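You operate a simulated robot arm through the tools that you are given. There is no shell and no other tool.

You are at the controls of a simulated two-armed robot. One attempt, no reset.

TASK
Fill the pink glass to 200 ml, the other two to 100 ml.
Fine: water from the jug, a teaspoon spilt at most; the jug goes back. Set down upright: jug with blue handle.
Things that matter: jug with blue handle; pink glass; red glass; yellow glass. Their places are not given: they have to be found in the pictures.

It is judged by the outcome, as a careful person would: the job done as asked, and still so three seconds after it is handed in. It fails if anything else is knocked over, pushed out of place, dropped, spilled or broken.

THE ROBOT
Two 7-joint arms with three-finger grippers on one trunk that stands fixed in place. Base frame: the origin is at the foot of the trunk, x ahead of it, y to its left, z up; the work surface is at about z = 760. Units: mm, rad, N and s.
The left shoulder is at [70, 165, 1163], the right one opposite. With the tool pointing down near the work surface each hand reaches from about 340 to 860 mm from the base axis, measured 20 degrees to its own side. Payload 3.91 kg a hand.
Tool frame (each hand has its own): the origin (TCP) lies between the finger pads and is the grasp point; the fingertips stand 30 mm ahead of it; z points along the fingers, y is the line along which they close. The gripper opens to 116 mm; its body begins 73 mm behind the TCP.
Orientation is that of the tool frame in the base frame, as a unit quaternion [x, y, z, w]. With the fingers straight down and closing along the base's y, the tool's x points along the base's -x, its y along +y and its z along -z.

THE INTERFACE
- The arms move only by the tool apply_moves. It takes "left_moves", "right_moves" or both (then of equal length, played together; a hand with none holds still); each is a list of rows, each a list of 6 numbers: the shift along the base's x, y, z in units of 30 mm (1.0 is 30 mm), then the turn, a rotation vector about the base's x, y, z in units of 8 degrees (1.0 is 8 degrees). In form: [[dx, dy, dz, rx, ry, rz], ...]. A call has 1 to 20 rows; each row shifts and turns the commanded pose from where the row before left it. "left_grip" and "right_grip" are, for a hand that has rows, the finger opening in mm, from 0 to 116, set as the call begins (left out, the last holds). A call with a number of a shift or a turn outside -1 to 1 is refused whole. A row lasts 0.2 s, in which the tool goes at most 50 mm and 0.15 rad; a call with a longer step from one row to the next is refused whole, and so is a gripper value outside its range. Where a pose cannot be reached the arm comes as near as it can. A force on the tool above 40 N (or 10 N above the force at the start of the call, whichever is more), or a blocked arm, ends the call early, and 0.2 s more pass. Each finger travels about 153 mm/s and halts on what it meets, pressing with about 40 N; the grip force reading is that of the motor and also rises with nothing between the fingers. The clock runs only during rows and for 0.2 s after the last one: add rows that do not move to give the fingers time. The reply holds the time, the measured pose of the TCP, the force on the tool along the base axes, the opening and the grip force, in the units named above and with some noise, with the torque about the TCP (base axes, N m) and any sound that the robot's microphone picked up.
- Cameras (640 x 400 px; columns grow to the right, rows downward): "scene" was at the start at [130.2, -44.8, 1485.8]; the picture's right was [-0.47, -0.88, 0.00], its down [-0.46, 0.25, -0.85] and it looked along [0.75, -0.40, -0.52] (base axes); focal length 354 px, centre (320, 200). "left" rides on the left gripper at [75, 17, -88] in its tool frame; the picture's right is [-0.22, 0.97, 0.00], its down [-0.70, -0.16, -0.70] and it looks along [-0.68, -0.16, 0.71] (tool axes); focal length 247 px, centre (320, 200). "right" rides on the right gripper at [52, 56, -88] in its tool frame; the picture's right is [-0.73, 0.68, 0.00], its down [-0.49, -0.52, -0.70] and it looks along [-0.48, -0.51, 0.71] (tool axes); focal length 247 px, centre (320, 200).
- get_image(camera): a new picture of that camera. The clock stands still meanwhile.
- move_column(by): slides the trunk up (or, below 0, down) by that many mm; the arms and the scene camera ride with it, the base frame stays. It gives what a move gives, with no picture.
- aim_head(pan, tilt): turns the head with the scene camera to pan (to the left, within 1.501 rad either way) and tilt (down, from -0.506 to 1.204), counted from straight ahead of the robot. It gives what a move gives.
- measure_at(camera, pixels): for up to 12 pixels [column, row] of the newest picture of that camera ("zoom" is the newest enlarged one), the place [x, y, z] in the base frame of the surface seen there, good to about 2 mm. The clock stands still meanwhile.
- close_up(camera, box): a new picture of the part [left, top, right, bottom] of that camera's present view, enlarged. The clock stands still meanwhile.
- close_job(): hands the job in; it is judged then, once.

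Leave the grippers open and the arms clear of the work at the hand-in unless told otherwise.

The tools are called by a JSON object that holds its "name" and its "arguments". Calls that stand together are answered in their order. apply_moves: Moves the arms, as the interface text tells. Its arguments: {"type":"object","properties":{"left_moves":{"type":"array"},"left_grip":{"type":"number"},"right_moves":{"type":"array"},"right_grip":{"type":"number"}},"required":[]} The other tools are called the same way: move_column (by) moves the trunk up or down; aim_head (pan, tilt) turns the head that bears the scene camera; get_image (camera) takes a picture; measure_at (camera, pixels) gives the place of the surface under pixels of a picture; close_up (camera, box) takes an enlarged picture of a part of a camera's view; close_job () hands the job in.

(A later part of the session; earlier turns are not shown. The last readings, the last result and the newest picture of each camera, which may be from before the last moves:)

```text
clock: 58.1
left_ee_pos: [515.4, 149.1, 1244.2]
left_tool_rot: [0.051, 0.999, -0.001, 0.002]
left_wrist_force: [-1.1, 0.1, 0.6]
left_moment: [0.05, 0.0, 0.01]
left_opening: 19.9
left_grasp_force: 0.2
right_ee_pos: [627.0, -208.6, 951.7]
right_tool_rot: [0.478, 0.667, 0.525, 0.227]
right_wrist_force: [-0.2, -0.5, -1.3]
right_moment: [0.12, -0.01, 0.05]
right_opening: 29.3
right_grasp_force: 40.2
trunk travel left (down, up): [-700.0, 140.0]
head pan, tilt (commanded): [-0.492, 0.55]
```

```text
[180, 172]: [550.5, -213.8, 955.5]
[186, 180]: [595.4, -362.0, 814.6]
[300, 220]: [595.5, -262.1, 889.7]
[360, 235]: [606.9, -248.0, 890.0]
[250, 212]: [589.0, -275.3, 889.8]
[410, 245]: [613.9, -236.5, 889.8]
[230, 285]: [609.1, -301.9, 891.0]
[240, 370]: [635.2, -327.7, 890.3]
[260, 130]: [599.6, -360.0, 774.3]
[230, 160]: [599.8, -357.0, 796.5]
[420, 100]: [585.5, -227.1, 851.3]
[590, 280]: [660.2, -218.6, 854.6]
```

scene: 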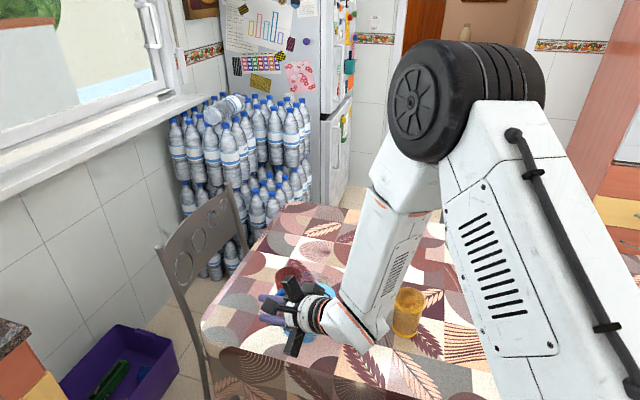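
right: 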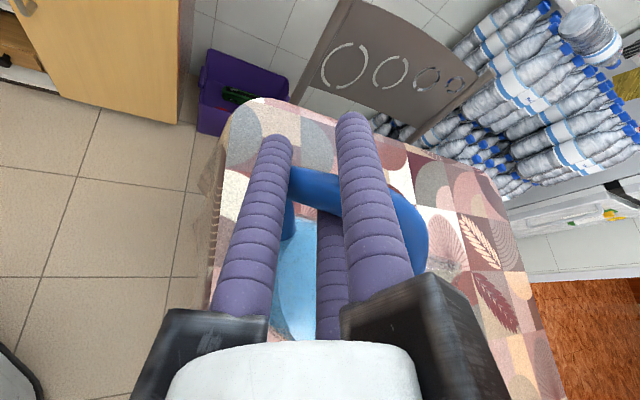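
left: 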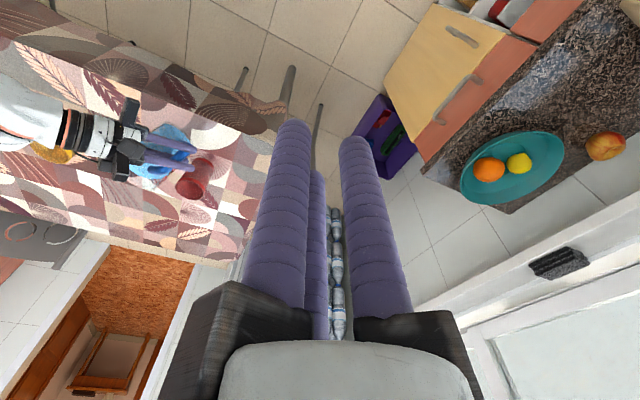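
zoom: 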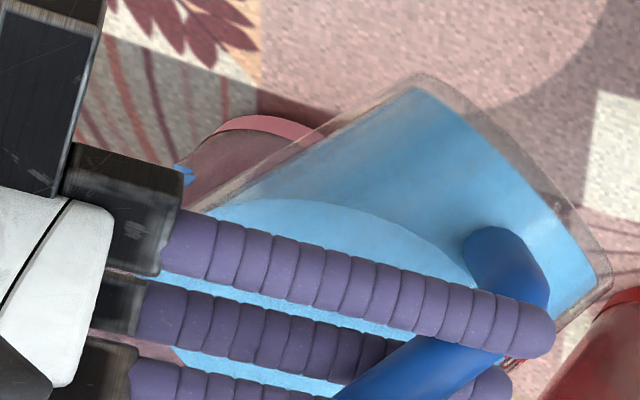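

The surface in the jug is at z≈890, level with the lip, so the flow has essentially settled at 40°. By the model about 100 ml is out. I'll go to 45° (about 155 ml expected), let it settle, then back off to check the real level.

{"name": "apply_moves", "arguments": {"right_moves": [[0, -0.049, 0.1133, 0.156, 0, 0], [0, -0.049, 0.1133, 0.156, 0, 0], [0, -0.049, 0.1133, 0.156, 0, 0], [0, -0.049, 0.1133, 0.156, 0, 0], [0, 0, 0, 0, 0, 0], [0, 0, 0, 0, 0, 0], [0, 0, 0, 0, 0, 0], [0, 0, 0, 0, 0, 0], [0, 0, 0, 0, 0, 0], [0, 0, 0, 0, 0, 0]]}}

{"name": "close_up", "arguments": {"camera": "left", "box": [90, 100, 190, 175]}}

{"name": "get_image", "arguments": {"camera": "scene"}}

```text
clock: 60.3
left_ee_pos: [516.4, 148.2, 1243.1]
left_tool_rot: [0.051, 0.999, -0.002, 0.002]
left_wrist_force: [-0.8, -0.1, -1.2]
left_moment: [-0.02, -0.01, 0.01]
left_opening: 20.0
left_grasp_force: 0.1
right_ee_pos: [627.4, -215.0, 965.2]
right_tool_rot: [0.487, 0.643, 0.554, 0.205]
right_wrist_force: [0.8, -0.6, -1.7]
right_moment: [0.11, 0.02, -0.01]
right_opening: 29.4
right_grasp_force: 39.8
trunk travel left (down, up): [-700.0, 140.0]
head pan, tilt (commanded): [-0.492, 0.55]
```

```text
5.33 times, centred on (140, 138) of left
```

zoom: 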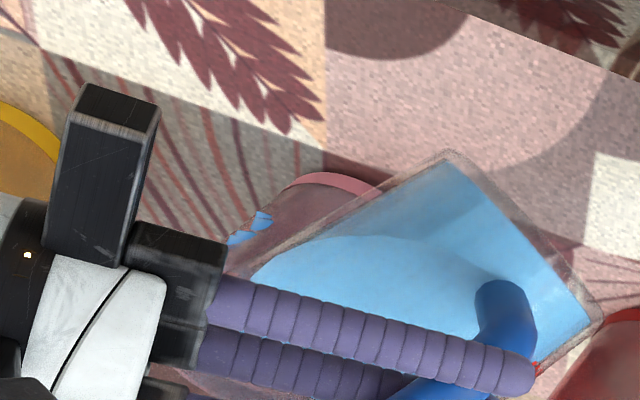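

```text
taken
```

scene: 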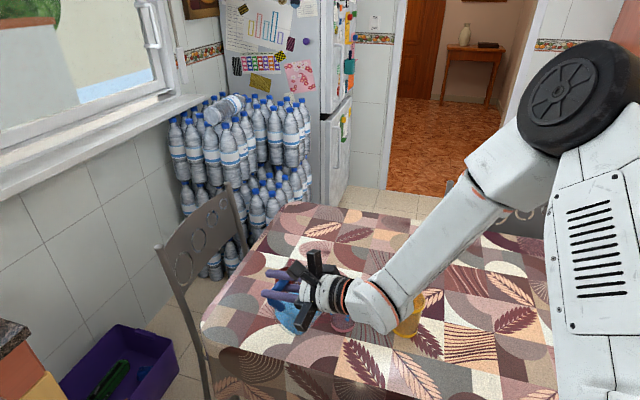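

I see blue patches on pink's near wall at about (250,230) in the left close-up. I'll zoom in on them, since they could be the water level or something unwanted.

{"name": "close_up", "arguments": {"camera": "left", "box": [112, 126, 152, 156]}}

{"name": "measure_at", "arguments": {"camera": "zoom", "pixels": [[200, 290], [240, 240], [280, 235], [330, 180], [420, 200], [360, 330], [160, 330], [120, 250], [300, 300], [450, 300]]}}

{"name": "close_up", "arguments": {"camera": "scene", "box": [290, 260, 430, 350]}}

```text
13.33 times, centred on (132, 141) of left
```

zoom: 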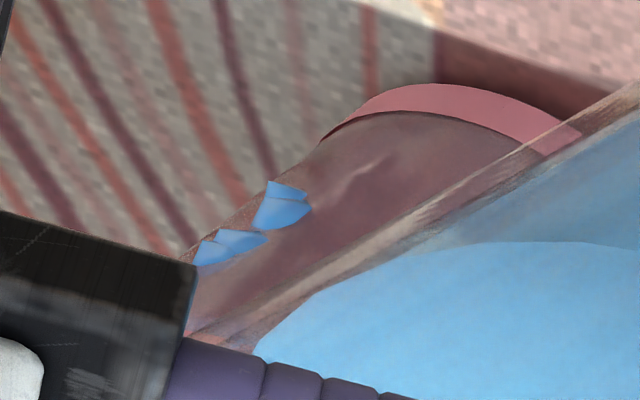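

```text
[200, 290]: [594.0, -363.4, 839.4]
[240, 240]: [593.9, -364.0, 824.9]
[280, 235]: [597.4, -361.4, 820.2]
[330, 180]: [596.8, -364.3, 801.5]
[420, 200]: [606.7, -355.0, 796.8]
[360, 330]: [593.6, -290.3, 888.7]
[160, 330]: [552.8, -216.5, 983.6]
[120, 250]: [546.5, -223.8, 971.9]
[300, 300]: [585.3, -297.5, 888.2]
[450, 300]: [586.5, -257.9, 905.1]
```

```text
4.44 times, centred on (360, 305) of scene
```

zoom: 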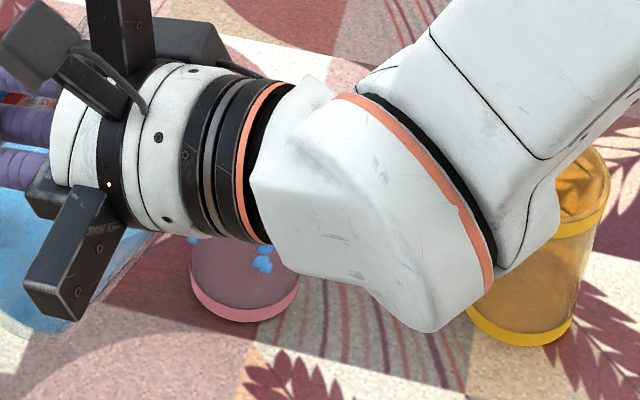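

There are small blue blobs near pink's wall at (262,258) and (192,240) in the head close-up. I need to know whether they're droplets inside or outside the glass, so I'll zoom in.

{"name": "close_up", "arguments": {"camera": "scene", "box": [325, 285, 365, 315]}}

{"name": "measure_at", "arguments": {"camera": "zoom", "pixels": [[330, 150], [340, 180], [120, 120], [200, 200], [330, 90], [250, 120], [340, 130], [100, 100], [345, 195], [310, 200]]}}

```text
13.33 times, centred on (345, 300) of scene
```

zoom: 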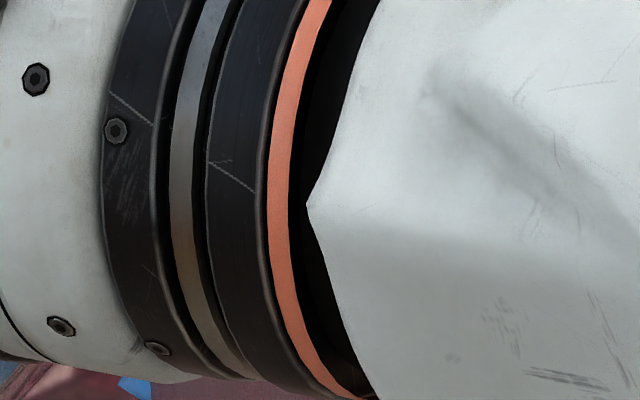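

```text
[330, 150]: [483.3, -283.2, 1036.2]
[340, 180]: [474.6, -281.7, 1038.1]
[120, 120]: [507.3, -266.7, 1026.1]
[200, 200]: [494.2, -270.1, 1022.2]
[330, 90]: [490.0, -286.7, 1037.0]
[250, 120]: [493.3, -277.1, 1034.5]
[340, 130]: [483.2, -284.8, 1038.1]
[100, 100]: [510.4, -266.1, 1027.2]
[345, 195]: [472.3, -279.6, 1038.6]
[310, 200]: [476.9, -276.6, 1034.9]
```

That box missed the glass. Pink is at about (343,321) in the head picture, so I'll zoom there.

{"name": "close_up", "arguments": {"camera": "scene", "box": [322, 305, 366, 338]}}

```text
12.12 times, centred on (344, 322) of scene
```

zoom: 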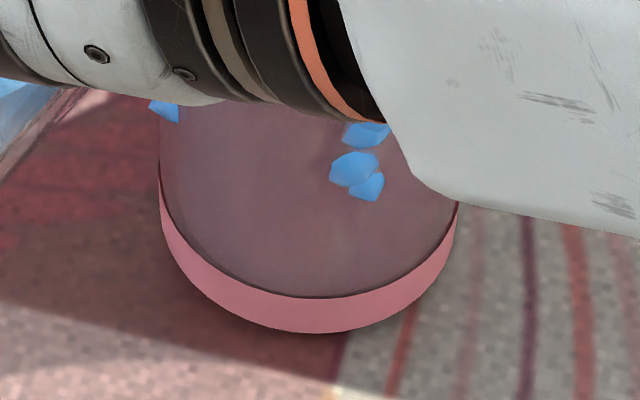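

The blue bits look like separate droplets, brighter than anything seen through the pink wall. I'll measure where they are relative to the glass, whose centre is (628,-376.5) with radius about 33.

{"name": "measure_at", "arguments": {"camera": "zoom", "pixels": [[355, 135], [350, 165], [358, 170], [368, 187], [165, 110], [300, 150], [380, 220], [300, 250], [300, 320], [420, 200], [200, 130], [340, 200]]}}

```text
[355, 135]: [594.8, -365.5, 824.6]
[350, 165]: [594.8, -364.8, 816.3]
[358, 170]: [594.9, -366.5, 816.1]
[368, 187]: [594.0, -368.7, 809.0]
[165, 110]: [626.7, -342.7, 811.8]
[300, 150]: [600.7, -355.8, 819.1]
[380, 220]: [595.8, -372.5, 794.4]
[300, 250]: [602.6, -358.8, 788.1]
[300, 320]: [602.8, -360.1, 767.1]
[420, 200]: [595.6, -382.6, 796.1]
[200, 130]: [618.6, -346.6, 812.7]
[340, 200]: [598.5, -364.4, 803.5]
```

The blobs sit about 34–35 mm from pink's axis, right at the wall's outer surface and at z≈809–825. They could be drops on the outside, or the water surface showing through at the level for about 150 ml. I'll hold still for one row and see if they move.

{"name": "apply_moves", "arguments": {"right_moves": [[0, 0, 0, 0, 0, 0], [0, 0, 0, 0, 0, 0]]}}

{"name": "close_up", "arguments": {"camera": "scene", "box": [322, 305, 366, 338]}}

{"name": "close_up", "arguments": {"camera": "left", "box": [112, 126, 152, 156]}}

```text
clock: 60.9
left_ee_pos: [515.6, 148.7, 1244.8]
left_tool_rot: [0.053, 0.999, -0.002, 0.001]
left_wrist_force: [0.5, 0.2, -0.2]
left_moment: [-0.01, -0.01, 0.01]
left_opening: 19.8
left_grasp_force: 0.1
right_ee_pos: [627.7, -215.0, 964.1]
right_tool_rot: [0.487, 0.643, 0.554, 0.205]
right_wrist_force: [-0.9, 0.1, -1.5]
right_moment: [0.1, 0.0, -0.01]
right_opening: 29.2
right_grasp_force: 40.2
trunk travel left (down, up): [-700.0, 140.0]
head pan, tilt (commanded): [-0.492, 0.55]
```

```text
12.12 times, centred on (344, 322) of scene
```

zoom: 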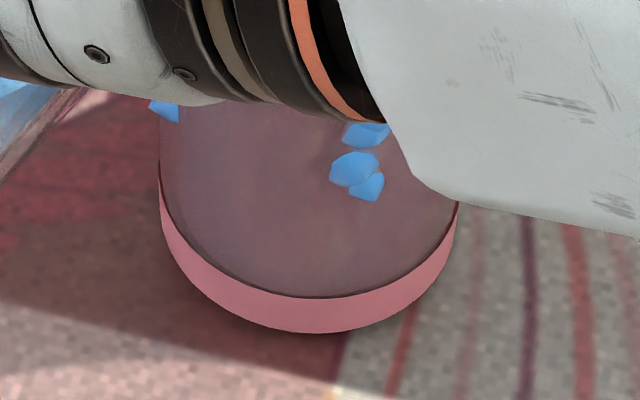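

```text
13.33 times, centred on (132, 141) of left
```

zoom: 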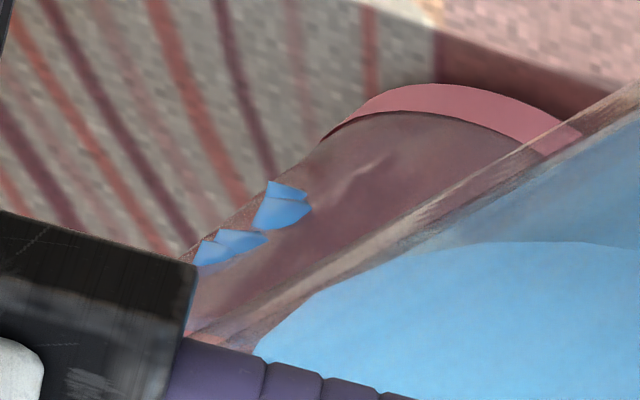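

They haven't moved at all. Their caps protrude evenly by about 2 mm at the wall, which fits droplets clinging inside the glass and showing through its thin wall. I need to look into the glass from above. I'll untilt to 25° about the lip to stop the flow, then rise straight up.

{"name": "apply_moves", "arguments": {"right_moves": [[0, 0.1, -0.36, -0.5, 0, 0], [0, 0.1, -0.36, -0.5, 0, 0], [0, 0.1, -0.37, -0.5, 0, 0], [0, 0.09, -0.37, -0.5, 0, 0], [0, 0.08, -0.37, -0.5, 0, 0], [0, 0, 0, 0, 0, 0]]}}

{"name": "apply_moves", "arguments": {"right_moves": [[0, 0, 0.3, 0, 0, 0], [0, 0, 0.5, 0, 0, 0], [0, 0, 0.6, 0, 0, 0], [0, 0, 0.7, 0, 0, 0], [0, 0, 0.7, 0, 0, 0], [0, 0, 0.7, 0, 0, 0], [0, 0, 0.5, 0, 0, 0], [0, 0, 0.3, 0, 0, 0], [0, 0, 0, 0, 0, 0]]}}

{"name": "get_image", "arguments": {"camera": "left"}}

{"name": "get_image", "arguments": {"camera": "scene"}}

```text
clock: 62.3
left_ee_pos: [515.5, 148.8, 1244.2]
left_tool_rot: [0.051, 0.999, -0.001, 0.002]
left_wrist_force: [-0.3, -0.3, 0.8]
left_moment: [0.03, 0.0, 0.01]
left_opening: 20.1
left_grasp_force: 0.1
right_ee_pos: [627.1, -202.5, 908.5]
right_tool_rot: [0.443, 0.73, 0.434, 0.287]
right_wrist_force: [0.4, 0.2, -2.1]
right_moment: [0.07, 0.0, 0.04]
right_opening: 29.7
right_grasp_force: 40.0
trunk travel left (down, up): [-700.0, 140.0]
head pan, tilt (commanded): [-0.492, 0.55]
```

```text
clock: 64.3
left_ee_pos: [514.7, 149.2, 1244.5]
left_tool_rot: [0.051, 0.999, -0.002, 0.001]
left_wrist_force: [0.5, 0.0, -0.5]
left_moment: [0.01, -0.02, -0.01]
left_opening: 20.3
left_grasp_force: 0.0
right_ee_pos: [628.0, -201.0, 1038.4]
right_tool_rot: [0.444, 0.73, 0.433, 0.287]
right_wrist_force: [0.3, 0.4, -2.0]
right_moment: [0.12, 0.03, -0.01]
right_opening: 29.4
right_grasp_force: 39.9
trunk travel left (down, up): [-700.0, 140.0]
head pan, tilt (commanded): [-0.492, 0.55]
```

```text
taken
```

left: 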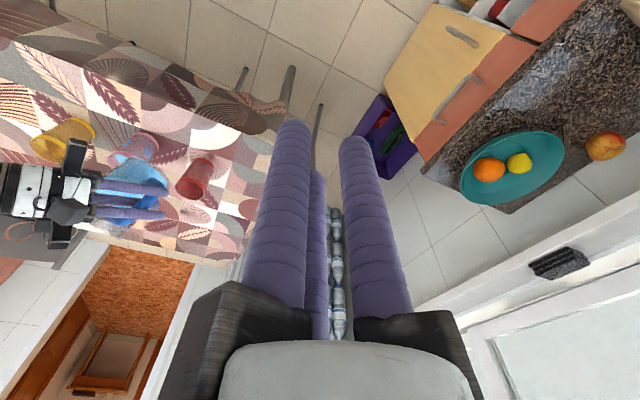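

```text
taken
```

scene: 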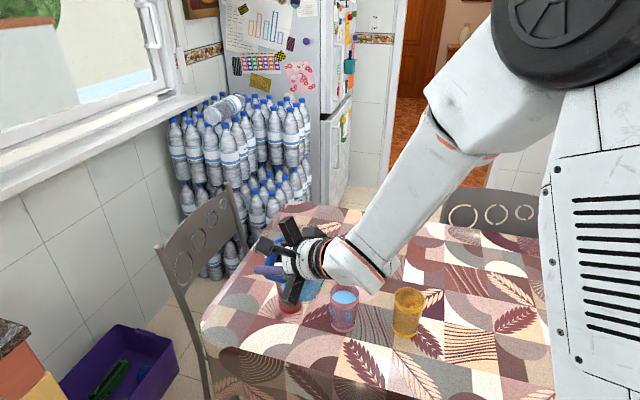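

Just rising at 25° clears the view: pink is at (343,310) with blue water inside. I'll zoom in from both cameras to read the level.

{"name": "close_up", "arguments": {"camera": "scene", "box": [322, 280, 366, 336]}}

{"name": "close_up", "arguments": {"camera": "left", "box": [100, 125, 170, 178]}}

```text
7.14 times, centred on (344, 308) of scene
```

zoom: 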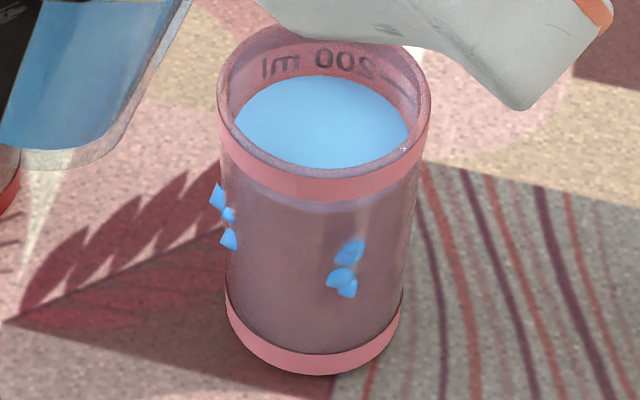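

```text
7.55 times, centred on (135, 152) of left
```

zoom: 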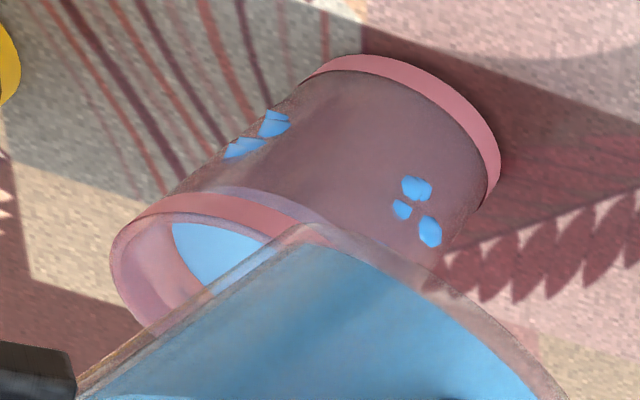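

The water in pink is already close below the "200 ml" mark. I'll measure the water surface height, the mark on the far wall, and the droplets' distance from the glass axis.

{"name": "measure_at", "arguments": {"camera": "zoom", "pixels": [[416, 188], [402, 209], [430, 231], [445, 205], [390, 190], [272, 122], [245, 148], [215, 250], [200, 235], [460, 170], [400, 150], [430, 260]]}}

{"name": "close_up", "arguments": {"camera": "scene", "box": [328, 278, 360, 306]}}

{"name": "measure_at", "arguments": {"camera": "zoom", "pixels": [[320, 200], [250, 200], [400, 220], [300, 240], [320, 150], [430, 125], [440, 140], [250, 100], [380, 95], [200, 170], [330, 60], [450, 180]]}}

```text
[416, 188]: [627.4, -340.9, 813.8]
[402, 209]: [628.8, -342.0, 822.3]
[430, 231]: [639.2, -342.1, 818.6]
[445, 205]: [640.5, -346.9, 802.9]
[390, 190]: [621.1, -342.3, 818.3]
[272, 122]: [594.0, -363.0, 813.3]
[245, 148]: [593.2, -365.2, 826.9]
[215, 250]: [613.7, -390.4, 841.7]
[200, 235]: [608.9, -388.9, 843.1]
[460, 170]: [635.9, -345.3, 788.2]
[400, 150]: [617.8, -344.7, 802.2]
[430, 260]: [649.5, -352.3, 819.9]
```

```text
14.29 times, centred on (344, 292) of scene
```

zoom: 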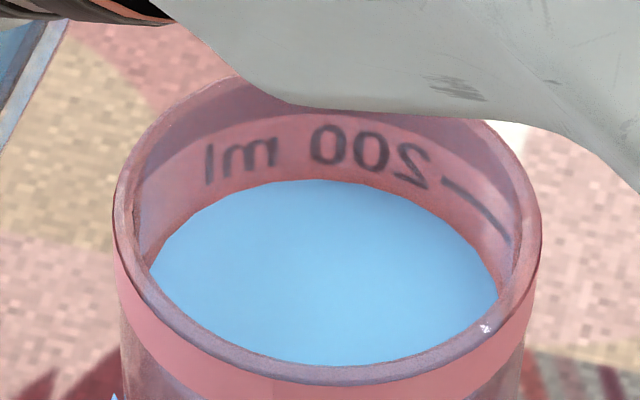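

```text
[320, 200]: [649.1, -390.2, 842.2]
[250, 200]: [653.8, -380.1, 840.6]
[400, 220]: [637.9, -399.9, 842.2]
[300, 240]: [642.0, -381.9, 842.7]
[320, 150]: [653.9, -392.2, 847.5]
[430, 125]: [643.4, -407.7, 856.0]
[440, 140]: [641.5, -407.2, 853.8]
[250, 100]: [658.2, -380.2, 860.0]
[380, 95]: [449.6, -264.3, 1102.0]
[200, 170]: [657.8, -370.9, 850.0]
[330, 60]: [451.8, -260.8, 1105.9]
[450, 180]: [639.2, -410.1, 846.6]
```

Pink's water surface is at z≈842, and the 200 ml dash is at z≈846–848, so roughly 175–185 ml so far. To calibrate ml per mm, I'll read the 100 and 200 marks in the yellow glass, which has the same shape.

{"name": "close_up", "arguments": {"camera": "scene", "box": [390, 284, 426, 314]}}

{"name": "measure_at", "arguments": {"camera": "zoom", "pixels": [[420, 235], [440, 240], [400, 225], [480, 150], [500, 165], [460, 140], [350, 230], [350, 150], [300, 250], [440, 300], [330, 330], [250, 250]]}}

```text
13.33 times, centred on (408, 299) of scene
```

zoom: 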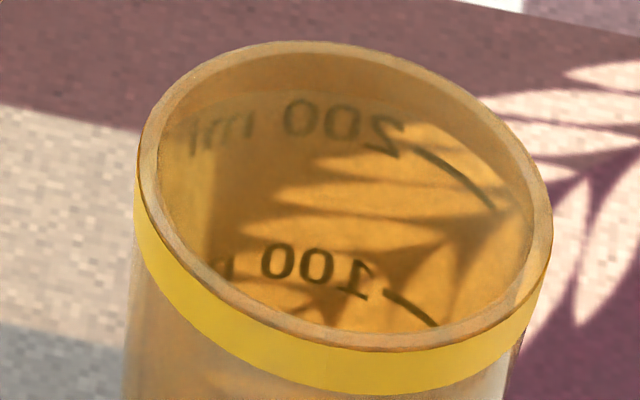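

```text
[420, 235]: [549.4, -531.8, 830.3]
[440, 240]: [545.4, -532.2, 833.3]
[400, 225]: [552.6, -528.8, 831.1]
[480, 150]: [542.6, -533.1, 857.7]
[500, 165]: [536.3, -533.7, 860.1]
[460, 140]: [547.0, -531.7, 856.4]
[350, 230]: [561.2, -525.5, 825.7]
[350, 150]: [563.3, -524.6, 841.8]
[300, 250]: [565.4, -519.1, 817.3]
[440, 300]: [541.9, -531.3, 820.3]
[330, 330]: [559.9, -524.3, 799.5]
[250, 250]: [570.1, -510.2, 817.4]
```

In this view the 200 dash runs from (420,150) to (495,210) and the 100 dash from (388,293) to (435,324). I'll measure points on both.

{"name": "measure_at", "arguments": {"camera": "zoom", "pixels": [[425, 155], [445, 165], [470, 185], [490, 206], [392, 296], [405, 302], [420, 311], [432, 322], [320, 122], [345, 272], [385, 140], [300, 262]]}}

{"name": "close_up", "arguments": {"camera": "scene", "box": [328, 278, 360, 306]}}

{"name": "measure_at", "arguments": {"camera": "zoom", "pixels": [[450, 185], [470, 198], [490, 218], [503, 235], [330, 270], [380, 270], [280, 280], [340, 300], [240, 250], [400, 250], [310, 220], [350, 320]]}}

```text
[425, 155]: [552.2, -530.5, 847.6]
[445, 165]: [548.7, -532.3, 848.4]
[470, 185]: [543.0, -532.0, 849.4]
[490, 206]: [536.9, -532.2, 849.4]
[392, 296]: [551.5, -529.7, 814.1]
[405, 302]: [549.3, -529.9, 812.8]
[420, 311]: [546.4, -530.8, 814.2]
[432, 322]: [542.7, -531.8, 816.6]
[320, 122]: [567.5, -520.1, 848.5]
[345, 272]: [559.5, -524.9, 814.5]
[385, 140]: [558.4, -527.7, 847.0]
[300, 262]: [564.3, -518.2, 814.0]
```

```text
14.29 times, centred on (344, 292) of scene
```

zoom: 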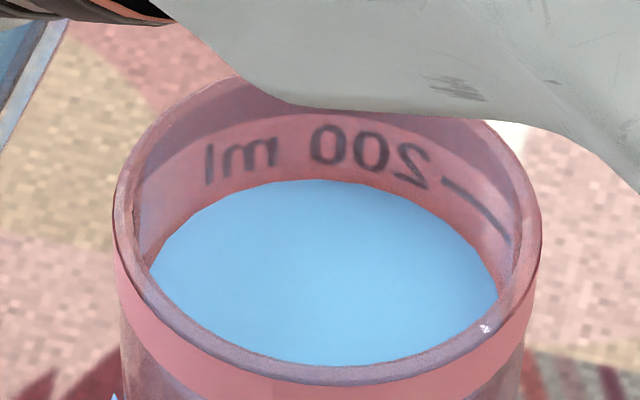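

```text
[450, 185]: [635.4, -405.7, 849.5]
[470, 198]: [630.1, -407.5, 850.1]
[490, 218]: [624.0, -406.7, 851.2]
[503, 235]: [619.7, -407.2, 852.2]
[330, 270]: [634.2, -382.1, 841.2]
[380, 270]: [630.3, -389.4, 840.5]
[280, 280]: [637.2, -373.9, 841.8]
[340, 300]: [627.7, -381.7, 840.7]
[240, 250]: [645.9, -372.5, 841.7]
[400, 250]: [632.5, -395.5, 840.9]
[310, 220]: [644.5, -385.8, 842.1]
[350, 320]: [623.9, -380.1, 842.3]
```

Calibration: the 200 mark is at z≈849.3 and the 100 mark at z≈814, about 2.86 ml per mm. Pink's surface at 841.5 means about 177 ml, so it needs roughly 23 ml more. I'll look once more at the blue droplets on its wall, and check the table around the glass for any spill.

{"name": "close_up", "arguments": {"camera": "left", "box": [138, 144, 158, 160]}}

{"name": "close_up", "arguments": {"camera": "scene", "box": [330, 300, 360, 325]}}

{"name": "close_up", "arguments": {"camera": "scene", "box": [260, 270, 420, 370]}}

```text
16.00 times, centred on (148, 152) of left
```

zoom: 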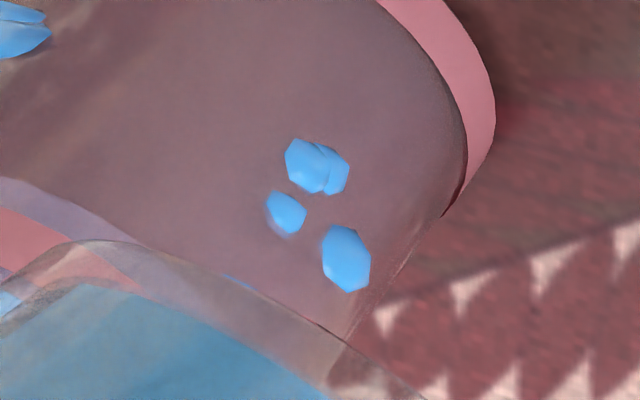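

```text
16.00 times, centred on (345, 312) of scene
```

zoom: 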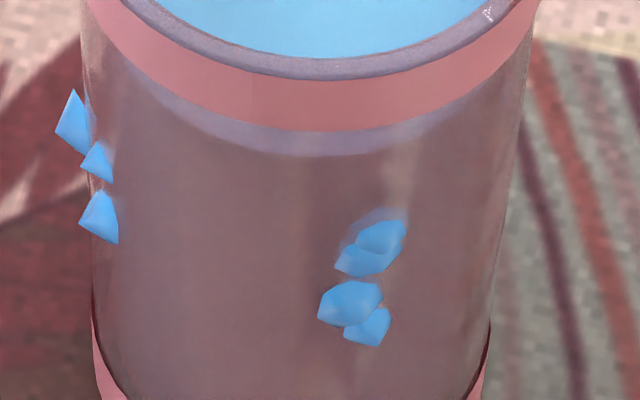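

```text
4.00 times, centred on (340, 320) of scene
```

zoom: 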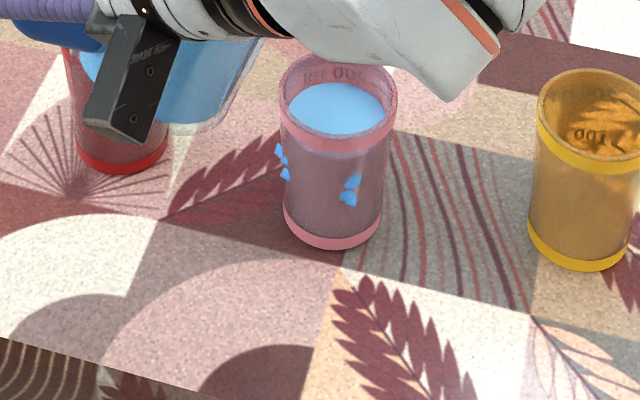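

The blobs are small droplet caps embedded in the wall, with the rest of each droplet inside the glass, and the table around is dry. Pink needs about 23 ml more, and near here the jug gives roughly 12 ml per degree. I'll lower back, return to 45° about the lip, ease to 46.5°, hold, then untilt and rise to check.

{"name": "apply_moves", "arguments": {"right_moves": [[0, 0, -0.3, 0, 0, 0], [0, 0, -0.5, 0, 0, 0], [0, 0, -0.6, 0, 0, 0], [0, 0, -0.7, 0, 0, 0], [0, 0, -0.7, 0, 0, 0], [0, 0, -0.7, 0, 0, 0], [0, 0, -0.5, 0, 0, 0], [0, 0, -0.3, 0, 0, 0], [0, 0, 0, 0, 0, 0]]}}

{"name": "apply_moves", "arguments": {"right_moves": [[0, -0.067, 0.2614, 0.357, 0, 0], [0, -0.067, 0.2614, 0.357, 0, 0], [0, -0.067, 0.2614, 0.357, 0, 0], [0, -0.067, 0.2614, 0.357, 0, 0], [0, -0.067, 0.2614, 0.357, 0, 0], [0, -0.067, 0.2614, 0.357, 0, 0], [0, -0.067, 0.2614, 0.357, 0, 0], [0, -0.0335, 0.066, 0.094, 0, 0], [0, -0.0335, 0.066, 0.094, 0, 0], [0, 0, 0, 0, 0, 0], [0, 0, 0, 0, 0, 0], [0, 0, 0, 0, 0, 0], [0, 0, 0, 0, 0, 0], [0, 0, 0, 0, 0, 0], [0, 0, 0, 0, 0, 0], [0, 0, 0, 0, 0, 0]]}}

{"name": "close_up", "arguments": {"camera": "left", "box": [90, 100, 190, 175]}}

```text
clock: 66.3
left_ee_pos: [514.4, 148.7, 1243.5]
left_tool_rot: [0.051, 0.999, -0.002, 0.002]
left_wrist_force: [1.7, 0.0, 0.7]
left_moment: [0.01, -0.01, 0.0]
left_opening: 20.1
left_grasp_force: 0.1
right_ee_pos: [625.9, -200.5, 907.9]
right_tool_rot: [0.444, 0.73, 0.434, 0.287]
right_wrist_force: [-0.3, -0.5, -2.5]
right_moment: [0.17, -0.02, 0.03]
right_opening: 29.3
right_grasp_force: 39.6
trunk travel left (down, up): [-700.0, 140.0]
head pan, tilt (commanded): [-0.492, 0.55]
```

```text
clock: 69.7
left_ee_pos: [514.7, 148.6, 1244.2]
left_tool_rot: [0.051, 0.999, -0.001, 0.002]
left_wrist_force: [0.3, 0.3, 0.1]
left_moment: [-0.02, 0.03, 0.01]
left_opening: 20.0
left_grasp_force: 0.0
right_ee_pos: [627.3, -217.2, 965.8]
right_tool_rot: [0.49, 0.636, 0.562, 0.199]
right_wrist_force: [-0.3, 0.4, -3.3]
right_moment: [0.08, 0.04, 0.04]
right_opening: 29.5
right_grasp_force: 39.8
trunk travel left (down, up): [-700.0, 140.0]
head pan, tilt (commanded): [-0.492, 0.55]
```

```text
5.33 times, centred on (140, 138) of left
```

zoom: 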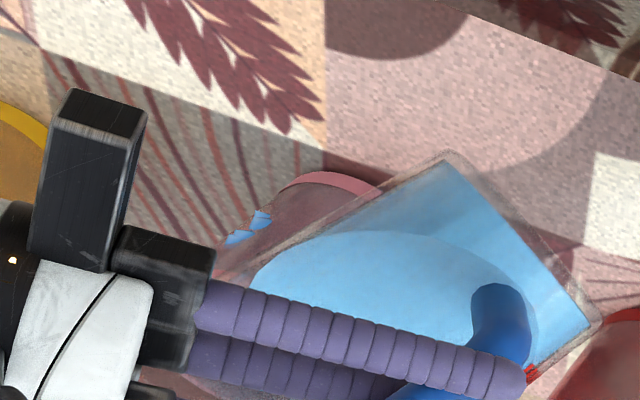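

Held for 1.4 s at about 46.5°. Now I'll untilt to 25° about the lip, rise, and read the level again.

{"name": "apply_moves", "arguments": {"right_moves": [[0, 0.0766, -0.28, -0.384, 0, 0], [0, 0.0766, -0.28, -0.384, 0, 0], [0, 0.0766, -0.28, -0.384, 0, 0], [0, 0.0766, -0.28, -0.384, 0, 0], [0, 0.0766, -0.28, -0.384, 0, 0], [0, 0.0766, -0.28, -0.384, 0, 0], [0, 0.0766, -0.28, -0.384, 0, 0], [0, 0, 0, 0, 0, 0], [0, 0, 0.3, 0, 0, 0], [0, 0, 0.5, 0, 0, 0], [0, 0, 0.6, 0, 0, 0], [0, 0, 0.7, 0, 0, 0], [0, 0, 0.7, 0, 0, 0], [0, 0, 0.7, 0, 0, 0], [0, 0, 0.5, 0, 0, 0], [0, 0, 0.3, 0, 0, 0], [0, 0, 0, 0, 0, 0]]}}

{"name": "close_up", "arguments": {"camera": "scene", "box": [328, 278, 360, 306]}}

{"name": "measure_at", "arguments": {"camera": "zoom", "pixels": [[330, 270], [380, 270], [280, 280], [340, 300], [240, 250], [400, 250], [310, 220], [350, 320], [450, 185], [470, 198], [360, 240], [300, 310]]}}

```text
clock: 73.3
left_ee_pos: [515.9, 148.3, 1245.1]
left_tool_rot: [0.051, 0.999, -0.001, 0.002]
left_wrist_force: [0.1, -0.8, -0.4]
left_moment: [0.01, 0.03, 0.05]
left_opening: 20.2
left_grasp_force: 0.1
right_ee_pos: [626.2, -200.0, 1037.8]
right_tool_rot: [0.445, 0.729, 0.433, 0.287]
right_wrist_force: [-0.3, -0.1, -2.3]
right_moment: [0.17, 0.03, 0.0]
right_opening: 29.4
right_grasp_force: 40.7
trunk travel left (down, up): [-700.0, 140.0]
head pan, tilt (commanded): [-0.492, 0.55]
```

```text
14.29 times, centred on (344, 292) of scene
```

zoom: 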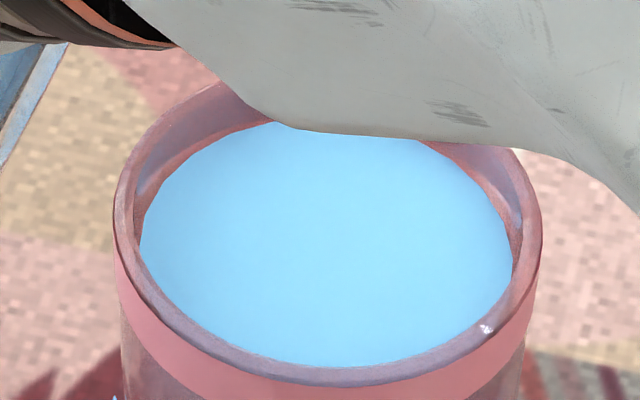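

```text
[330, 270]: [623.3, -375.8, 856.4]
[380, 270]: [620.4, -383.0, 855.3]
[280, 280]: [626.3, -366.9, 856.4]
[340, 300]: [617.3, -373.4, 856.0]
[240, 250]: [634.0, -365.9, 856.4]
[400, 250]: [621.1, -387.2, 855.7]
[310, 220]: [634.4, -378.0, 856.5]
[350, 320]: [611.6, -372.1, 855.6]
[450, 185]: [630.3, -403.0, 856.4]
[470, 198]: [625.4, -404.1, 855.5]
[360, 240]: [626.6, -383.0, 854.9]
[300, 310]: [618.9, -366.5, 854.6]
```

Pink jumped to z≈855.8, about 222 ml, so I overshot by roughly 20 ml. The first reading wasn't fully settled, because flow near equilibrium is slow. I'll fix pink at the end: once the jug is back, I'll lift pink and tip the excess into the jug, since tilting it about 25° leaves exactly 200 ml by geometry. For the other two glasses I'll use smaller steps with longer settling.

Now red. I'll carry the jug, still at 25° and high (base ≥905), to TCP (737.5,-106.5,1038).

{"name": "apply_moves", "arguments": {"right_moves": [[0.2, 0.17, 0, 0, 0, 0], [0.4, 0.34, 0, 0, 0, 0], [0.55, 0.46, 0, 0, 0, 0], [0.6, 0.5, 0, 0, 0, 0], [0.6, 0.5, 0, 0, 0, 0], [0.6, 0.5, 0, 0, 0, 0], [0.4, 0.34, 0, 0, 0, 0], [0.25, 0.2, 0, 0, 0, 0], [0.12, 0.1, 0, 0, 0, 0], [0, 0, 0, 0, 0, 0]]}}

{"name": "get_image", "arguments": {"camera": "scene"}}

{"name": "get_image", "arguments": {"camera": "left"}}

```text
clock: 75.5
left_ee_pos: [516.4, 150.0, 1244.3]
left_tool_rot: [0.052, 0.999, -0.001, 0.001]
left_wrist_force: [0.0, -0.1, -0.2]
left_moment: [-0.01, -0.02, -0.02]
left_opening: 19.9
left_grasp_force: 0.0
right_ee_pos: [739.1, -107.4, 1036.5]
right_tool_rot: [0.444, 0.73, 0.434, 0.287]
right_wrist_force: [-0.3, 0.3, -2.1]
right_moment: [0.14, 0.03, 0.03]
right_opening: 29.2
right_grasp_force: 39.7
trunk travel left (down, up): [-700.0, 140.0]
head pan, tilt (commanded): [-0.492, 0.55]
```

```text
taken
```

scene: 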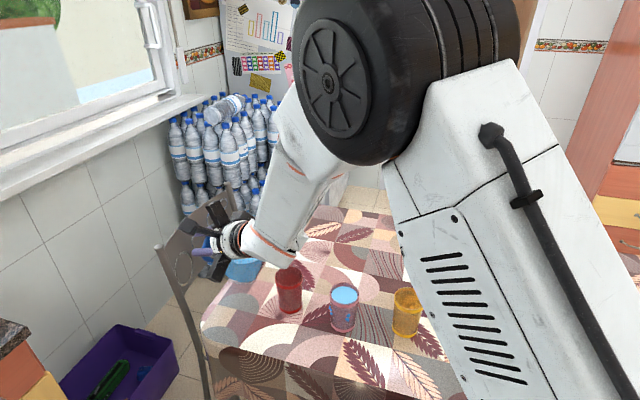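

```text
taken
```

left: 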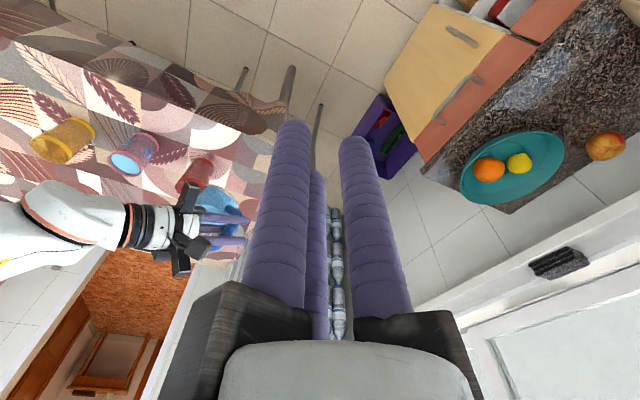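

All three glasses are visible now. I'll use the clear view to read pink's level against its mark once more.

{"name": "close_up", "arguments": {"camera": "scene", "box": [326, 276, 362, 308]}}

{"name": "close_up", "arguments": {"camera": "left", "box": [95, 120, 225, 210]}}

```text
12.50 times, centred on (344, 292) of scene
```

zoom: 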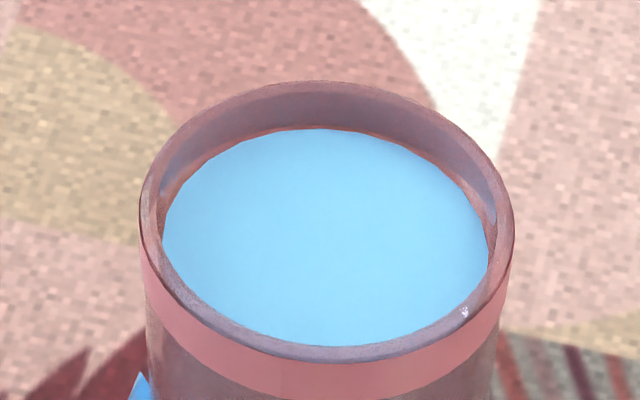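

```text
4.44 times, centred on (160, 165) of left
```

zoom: 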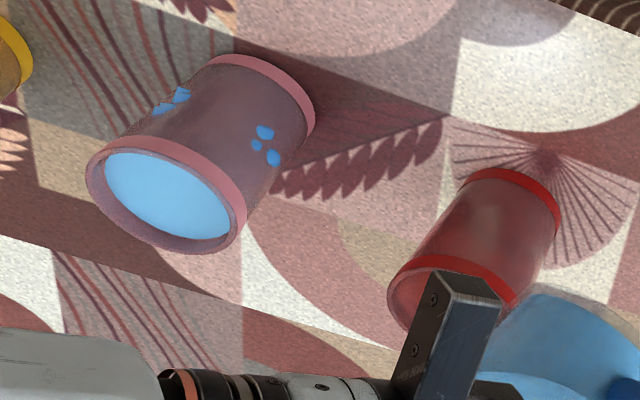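

Pink is confirmed overfull; its mark is submerged. The jug is now beside red at TCP (739,-107,1036), still at 25°. I'll lower 128 mm so the lip comes to about (739,-276,890).

{"name": "apply_moves", "arguments": {"right_moves": [[0, 0, -0.3, 0, 0, 0], [0, 0, -0.5, 0, 0, 0], [0, 0, -0.6, 0, 0, 0], [0, 0, -0.7, 0, 0, 0], [0, 0, -0.7, 0, 0, 0], [0, 0, -0.7, 0, 0, 0], [0, 0, -0.5, 0, 0, 0], [0, 0, -0.27, 0, 0, 0], [0, 0, 0, 0, 0, 0]]}}

{"name": "get_image", "arguments": {"camera": "left"}}

{"name": "get_image", "arguments": {"camera": "scene"}}

```text
clock: 77.5
left_ee_pos: [516.1, 149.4, 1244.8]
left_tool_rot: [0.051, 0.999, -0.001, 0.001]
left_wrist_force: [-0.4, 0.9, -0.1]
left_moment: [-0.03, 0.01, 0.01]
left_opening: 19.9
left_grasp_force: 0.0
right_ee_pos: [742.5, -105.6, 942.0]
right_tool_rot: [0.443, 0.73, 0.434, 0.287]
right_wrist_force: [-0.3, 0.4, -2.9]
right_moment: [0.13, -0.01, -0.01]
right_opening: 28.9
right_grasp_force: 39.9
right hand out of reach, approached as far as the arm can: row 6, 7, 8
trunk travel left (down, up): [-700.0, 140.0]
head pan, tilt (commanded): [-0.492, 0.55]
```

```text
taken
```

left: 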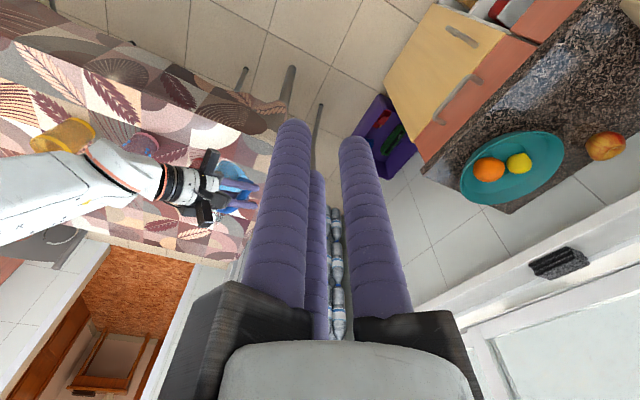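

```text
taken
```

scene: 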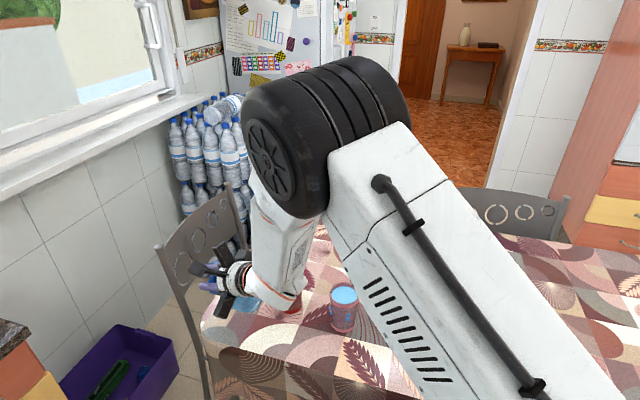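

At 25° tilt the arm reaches only z≈942 here. But the pour for red starts at about 46°, where the TCP needs to be at z≈960 anyway. I'll tilt to 43°, still below pouring at the present fill, moving to (738,-121,959) so the lip ends at z≈890.

{"name": "apply_moves", "arguments": {"right_moves": [[-0.025, -0.087, 0.096, 0.375, 0, 0], [-0.025, -0.087, 0.096, 0.375, 0, 0], [-0.025, -0.087, 0.096, 0.375, 0, 0], [-0.025, -0.087, 0.096, 0.375, 0, 0], [-0.025, -0.087, 0.096, 0.375, 0, 0], [-0.025, -0.087, 0.096, 0.375, 0, 0], [0, 0, 0, 0, 0, 0]]}}

{"name": "get_image", "arguments": {"camera": "left"}}

{"name": "get_image", "arguments": {"camera": "scene"}}

```text
clock: 79.1
left_ee_pos: [515.8, 149.3, 1244.0]
left_tool_rot: [0.052, 0.999, -0.002, 0.002]
left_wrist_force: [-0.4, -0.2, -0.4]
left_moment: [-0.01, 0.02, 0.02]
left_opening: 19.8
left_grasp_force: 0.2
right_ee_pos: [736.8, -120.9, 958.4]
right_tool_rot: [0.484, 0.653, 0.542, 0.214]
right_wrist_force: [-0.6, -0.1, -2.7]
right_moment: [0.1, 0.01, -0.01]
right_opening: 29.3
right_grasp_force: 39.7
trunk travel left (down, up): [-700.0, 140.0]
head pan, tilt (commanded): [-0.492, 0.55]
```

```text
taken
```

left: 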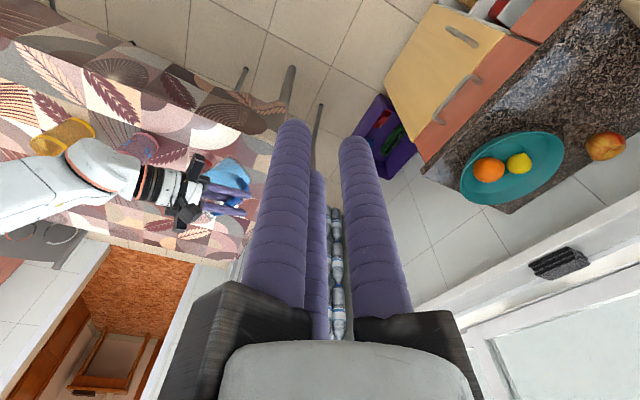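

```text
taken
```

scene: 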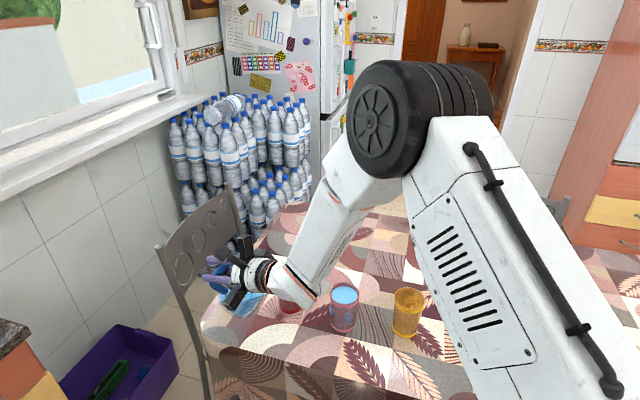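

The pose is reached: lip at about (737,-276,889) with red's centre at (738,-284). I'll zoom to see how the spout sits over red before pouring.

{"name": "close_up", "arguments": {"camera": "scene", "box": [260, 255, 330, 315]}}

{"name": "close_up", "arguments": {"camera": "left", "box": [140, 130, 260, 230]}}

```text
6.67 times, centred on (295, 285) of scene
```

zoom: 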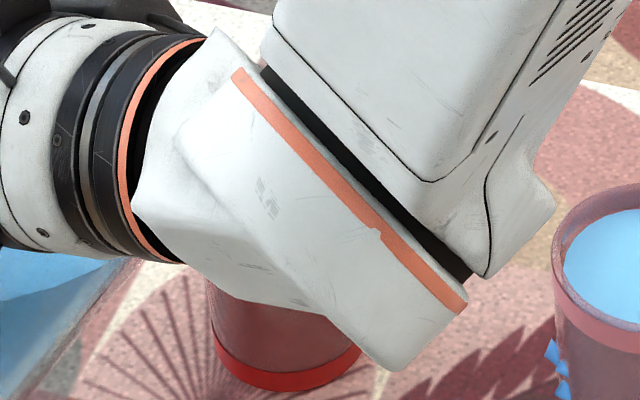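

```text
4.00 times, centred on (200, 180) of left
```

zoom: 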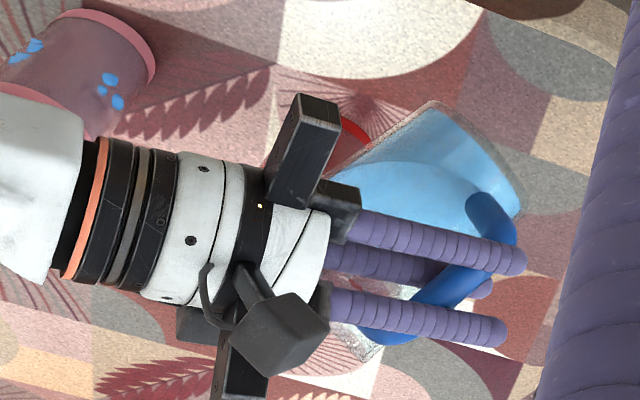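

Red's opening is hidden by the hand, but the grip is unchanged, so the lip offset measured at pink still holds. I'll tilt slowly from 43° to 50° about the lip (0.7° per row), then hold 1.6 s. That should give only about half of the 100 ml.

{"name": "apply_moves", "arguments": {"right_moves": [[0, -0.032, 0.061, 0.0875, 0, 0], [0, -0.032, 0.061, 0.0875, 0, 0], [0, -0.032, 0.061, 0.0875, 0, 0], [0, -0.032, 0.061, 0.0875, 0, 0], [0, -0.032, 0.061, 0.0875, 0, 0], [0, -0.032, 0.061, 0.0875, 0, 0], [0, -0.032, 0.061, 0.0875, 0, 0], [0, -0.032, 0.061, 0.0875, 0, 0], [0, -0.032, 0.061, 0.0875, 0, 0], [0, -0.032, 0.061, 0.0875, 0, 0]]}}

{"name": "close_up", "arguments": {"camera": "left", "box": [150, 125, 250, 200]}}

{"name": "close_up", "arguments": {"camera": "scene", "box": [260, 265, 330, 325]}}

```text
clock: 81.3
left_ee_pos: [515.9, 149.1, 1242.4]
left_tool_rot: [0.052, 0.999, -0.002, 0.001]
left_wrist_force: [-0.3, 0.6, -0.5]
left_moment: [-0.02, -0.01, 0.01]
left_opening: 19.5
left_grasp_force: 0.1
right_ee_pos: [735.9, -130.6, 974.8]
right_tool_rot: [0.496, 0.619, 0.581, 0.184]
right_wrist_force: [0.3, -0.6, -3.0]
right_moment: [0.11, -0.03, 0.02]
right_opening: 29.6
right_grasp_force: 39.9
trunk travel left (down, up): [-700.0, 140.0]
head pan, tilt (commanded): [-0.492, 0.55]
```

```text
5.33 times, centred on (200, 162) of left
```

zoom: 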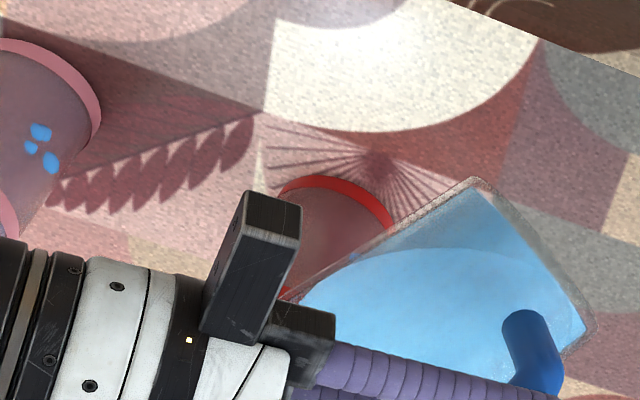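

```text
6.67 times, centred on (295, 295) of scene
```

zoom: 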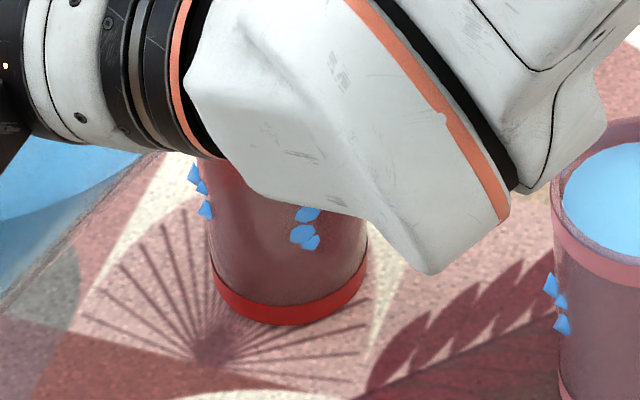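

Red now shows the same blue marks in the same places as pink, so they're just how water in these glasses is drawn, not a spill. I'll hold 0.8 s, then untilt while rising to read red's level.

{"name": "apply_moves", "arguments": {"right_moves": [[0, 0, 0, 0, 0, 0], [0, 0, 0, 0, 0, 0], [0, 0, 0, 0, 0, 0]]}}

{"name": "apply_moves", "arguments": {"right_moves": [[0.01, 0.06, 0.05, -0.4, 0, 0], [0.01, 0.08, 0.1, -0.4, 0, 0], [0.01, 0.1, 0.2, -0.4, 0, 0], [0.01, 0.1, 0.25, -0.4, 0, 0], [0.01, 0.1, 0.3, -0.4, 0, 0], [0.01, 0.1, 0.3, -0.4, 0, 0], [0.01, 0.1, 0.3, -0.4, 0, 0], [0.01, 0.1, 0.3, -0.3, 0, 0], [0, 0, 0.2, 0, 0, 0], [0, 0, 0, 0, 0, 0]]}}

{"name": "get_image", "arguments": {"camera": "scene"}}

{"name": "close_up", "arguments": {"camera": "scene", "box": [268, 260, 308, 295]}}

```text
clock: 82.1
left_ee_pos: [515.4, 149.0, 1244.0]
left_tool_rot: [0.052, 0.999, -0.002, 0.002]
left_wrist_force: [-0.5, 0.2, 0.6]
left_moment: [0.0, 0.01, 0.03]
left_opening: 19.8
left_grasp_force: 0.1
right_ee_pos: [736.5, -130.3, 975.8]
right_tool_rot: [0.496, 0.618, 0.582, 0.184]
right_wrist_force: [0.1, -0.2, -2.8]
right_moment: [0.1, 0.03, 0.0]
right_opening: 29.3
right_grasp_force: 39.7
trunk travel left (down, up): [-700.0, 140.0]
head pan, tilt (commanded): [-0.492, 0.55]
```

```text
clock: 84.3
left_ee_pos: [516.0, 149.2, 1243.2]
left_tool_rot: [0.051, 0.999, -0.001, 0.002]
left_wrist_force: [-0.5, -0.1, 0.3]
left_moment: [0.02, -0.03, 0.0]
left_opening: 20.0
left_grasp_force: 0.1
right_ee_pos: [739.2, -109.3, 1034.7]
right_tool_rot: [0.444, 0.729, 0.435, 0.287]
right_wrist_force: [0.0, 0.2, -3.0]
right_moment: [0.14, 0.0, 0.06]
right_opening: 29.4
right_grasp_force: 40.4
trunk travel left (down, up): [-700.0, 140.0]
head pan, tilt (commanded): [-0.492, 0.55]
```

```text
taken
```

scene: 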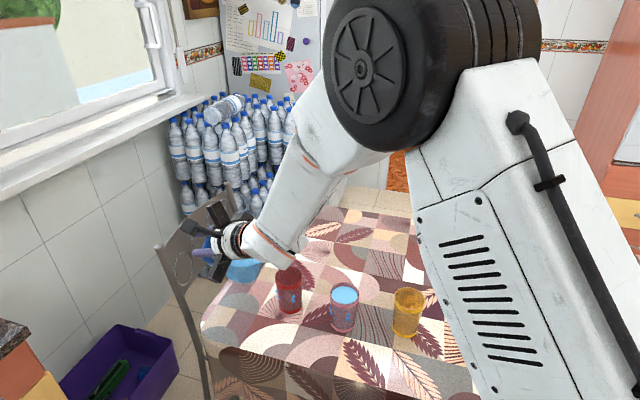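

```text
11.43 times, centred on (288, 278) of scene
```

zoom: 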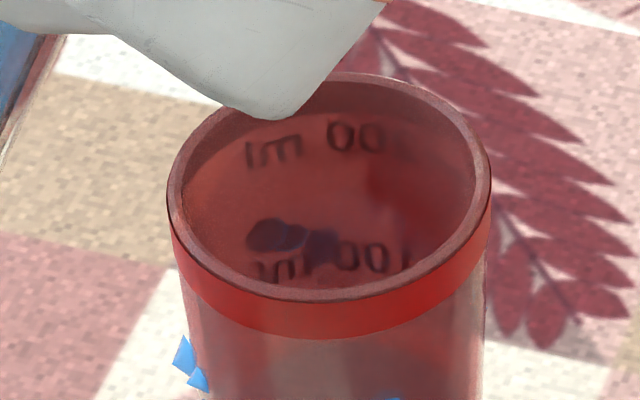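

Red's level is still below the 100 mark and can't be seen from this angle. I'll look from the left camera.

{"name": "close_up", "arguments": {"camera": "left", "box": [150, 140, 240, 210]}}

{"name": "close_up", "arguments": {"camera": "scene", "box": [270, 262, 306, 318]}}

```text
5.71 times, centred on (195, 175) of left
```

zoom: 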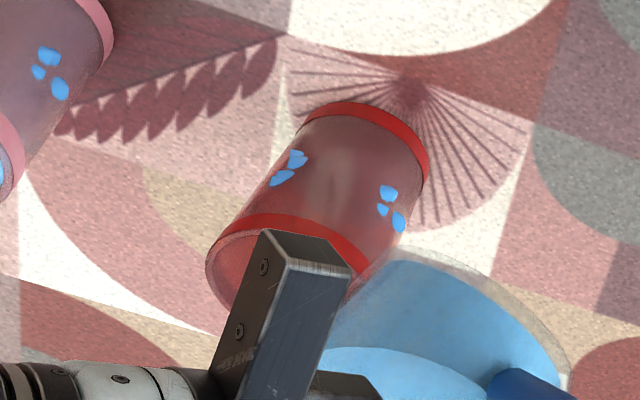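

```text
7.14 times, centred on (288, 290) of scene
```

zoom: 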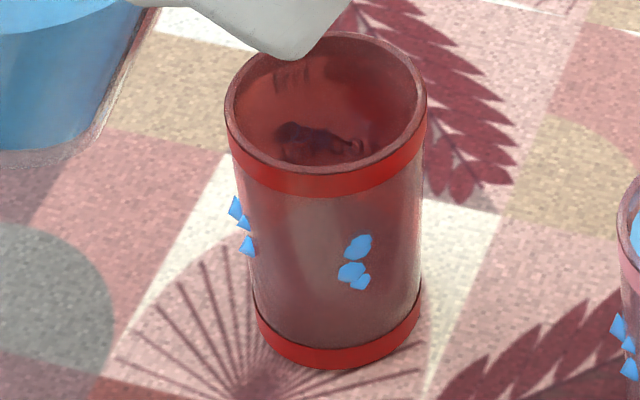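

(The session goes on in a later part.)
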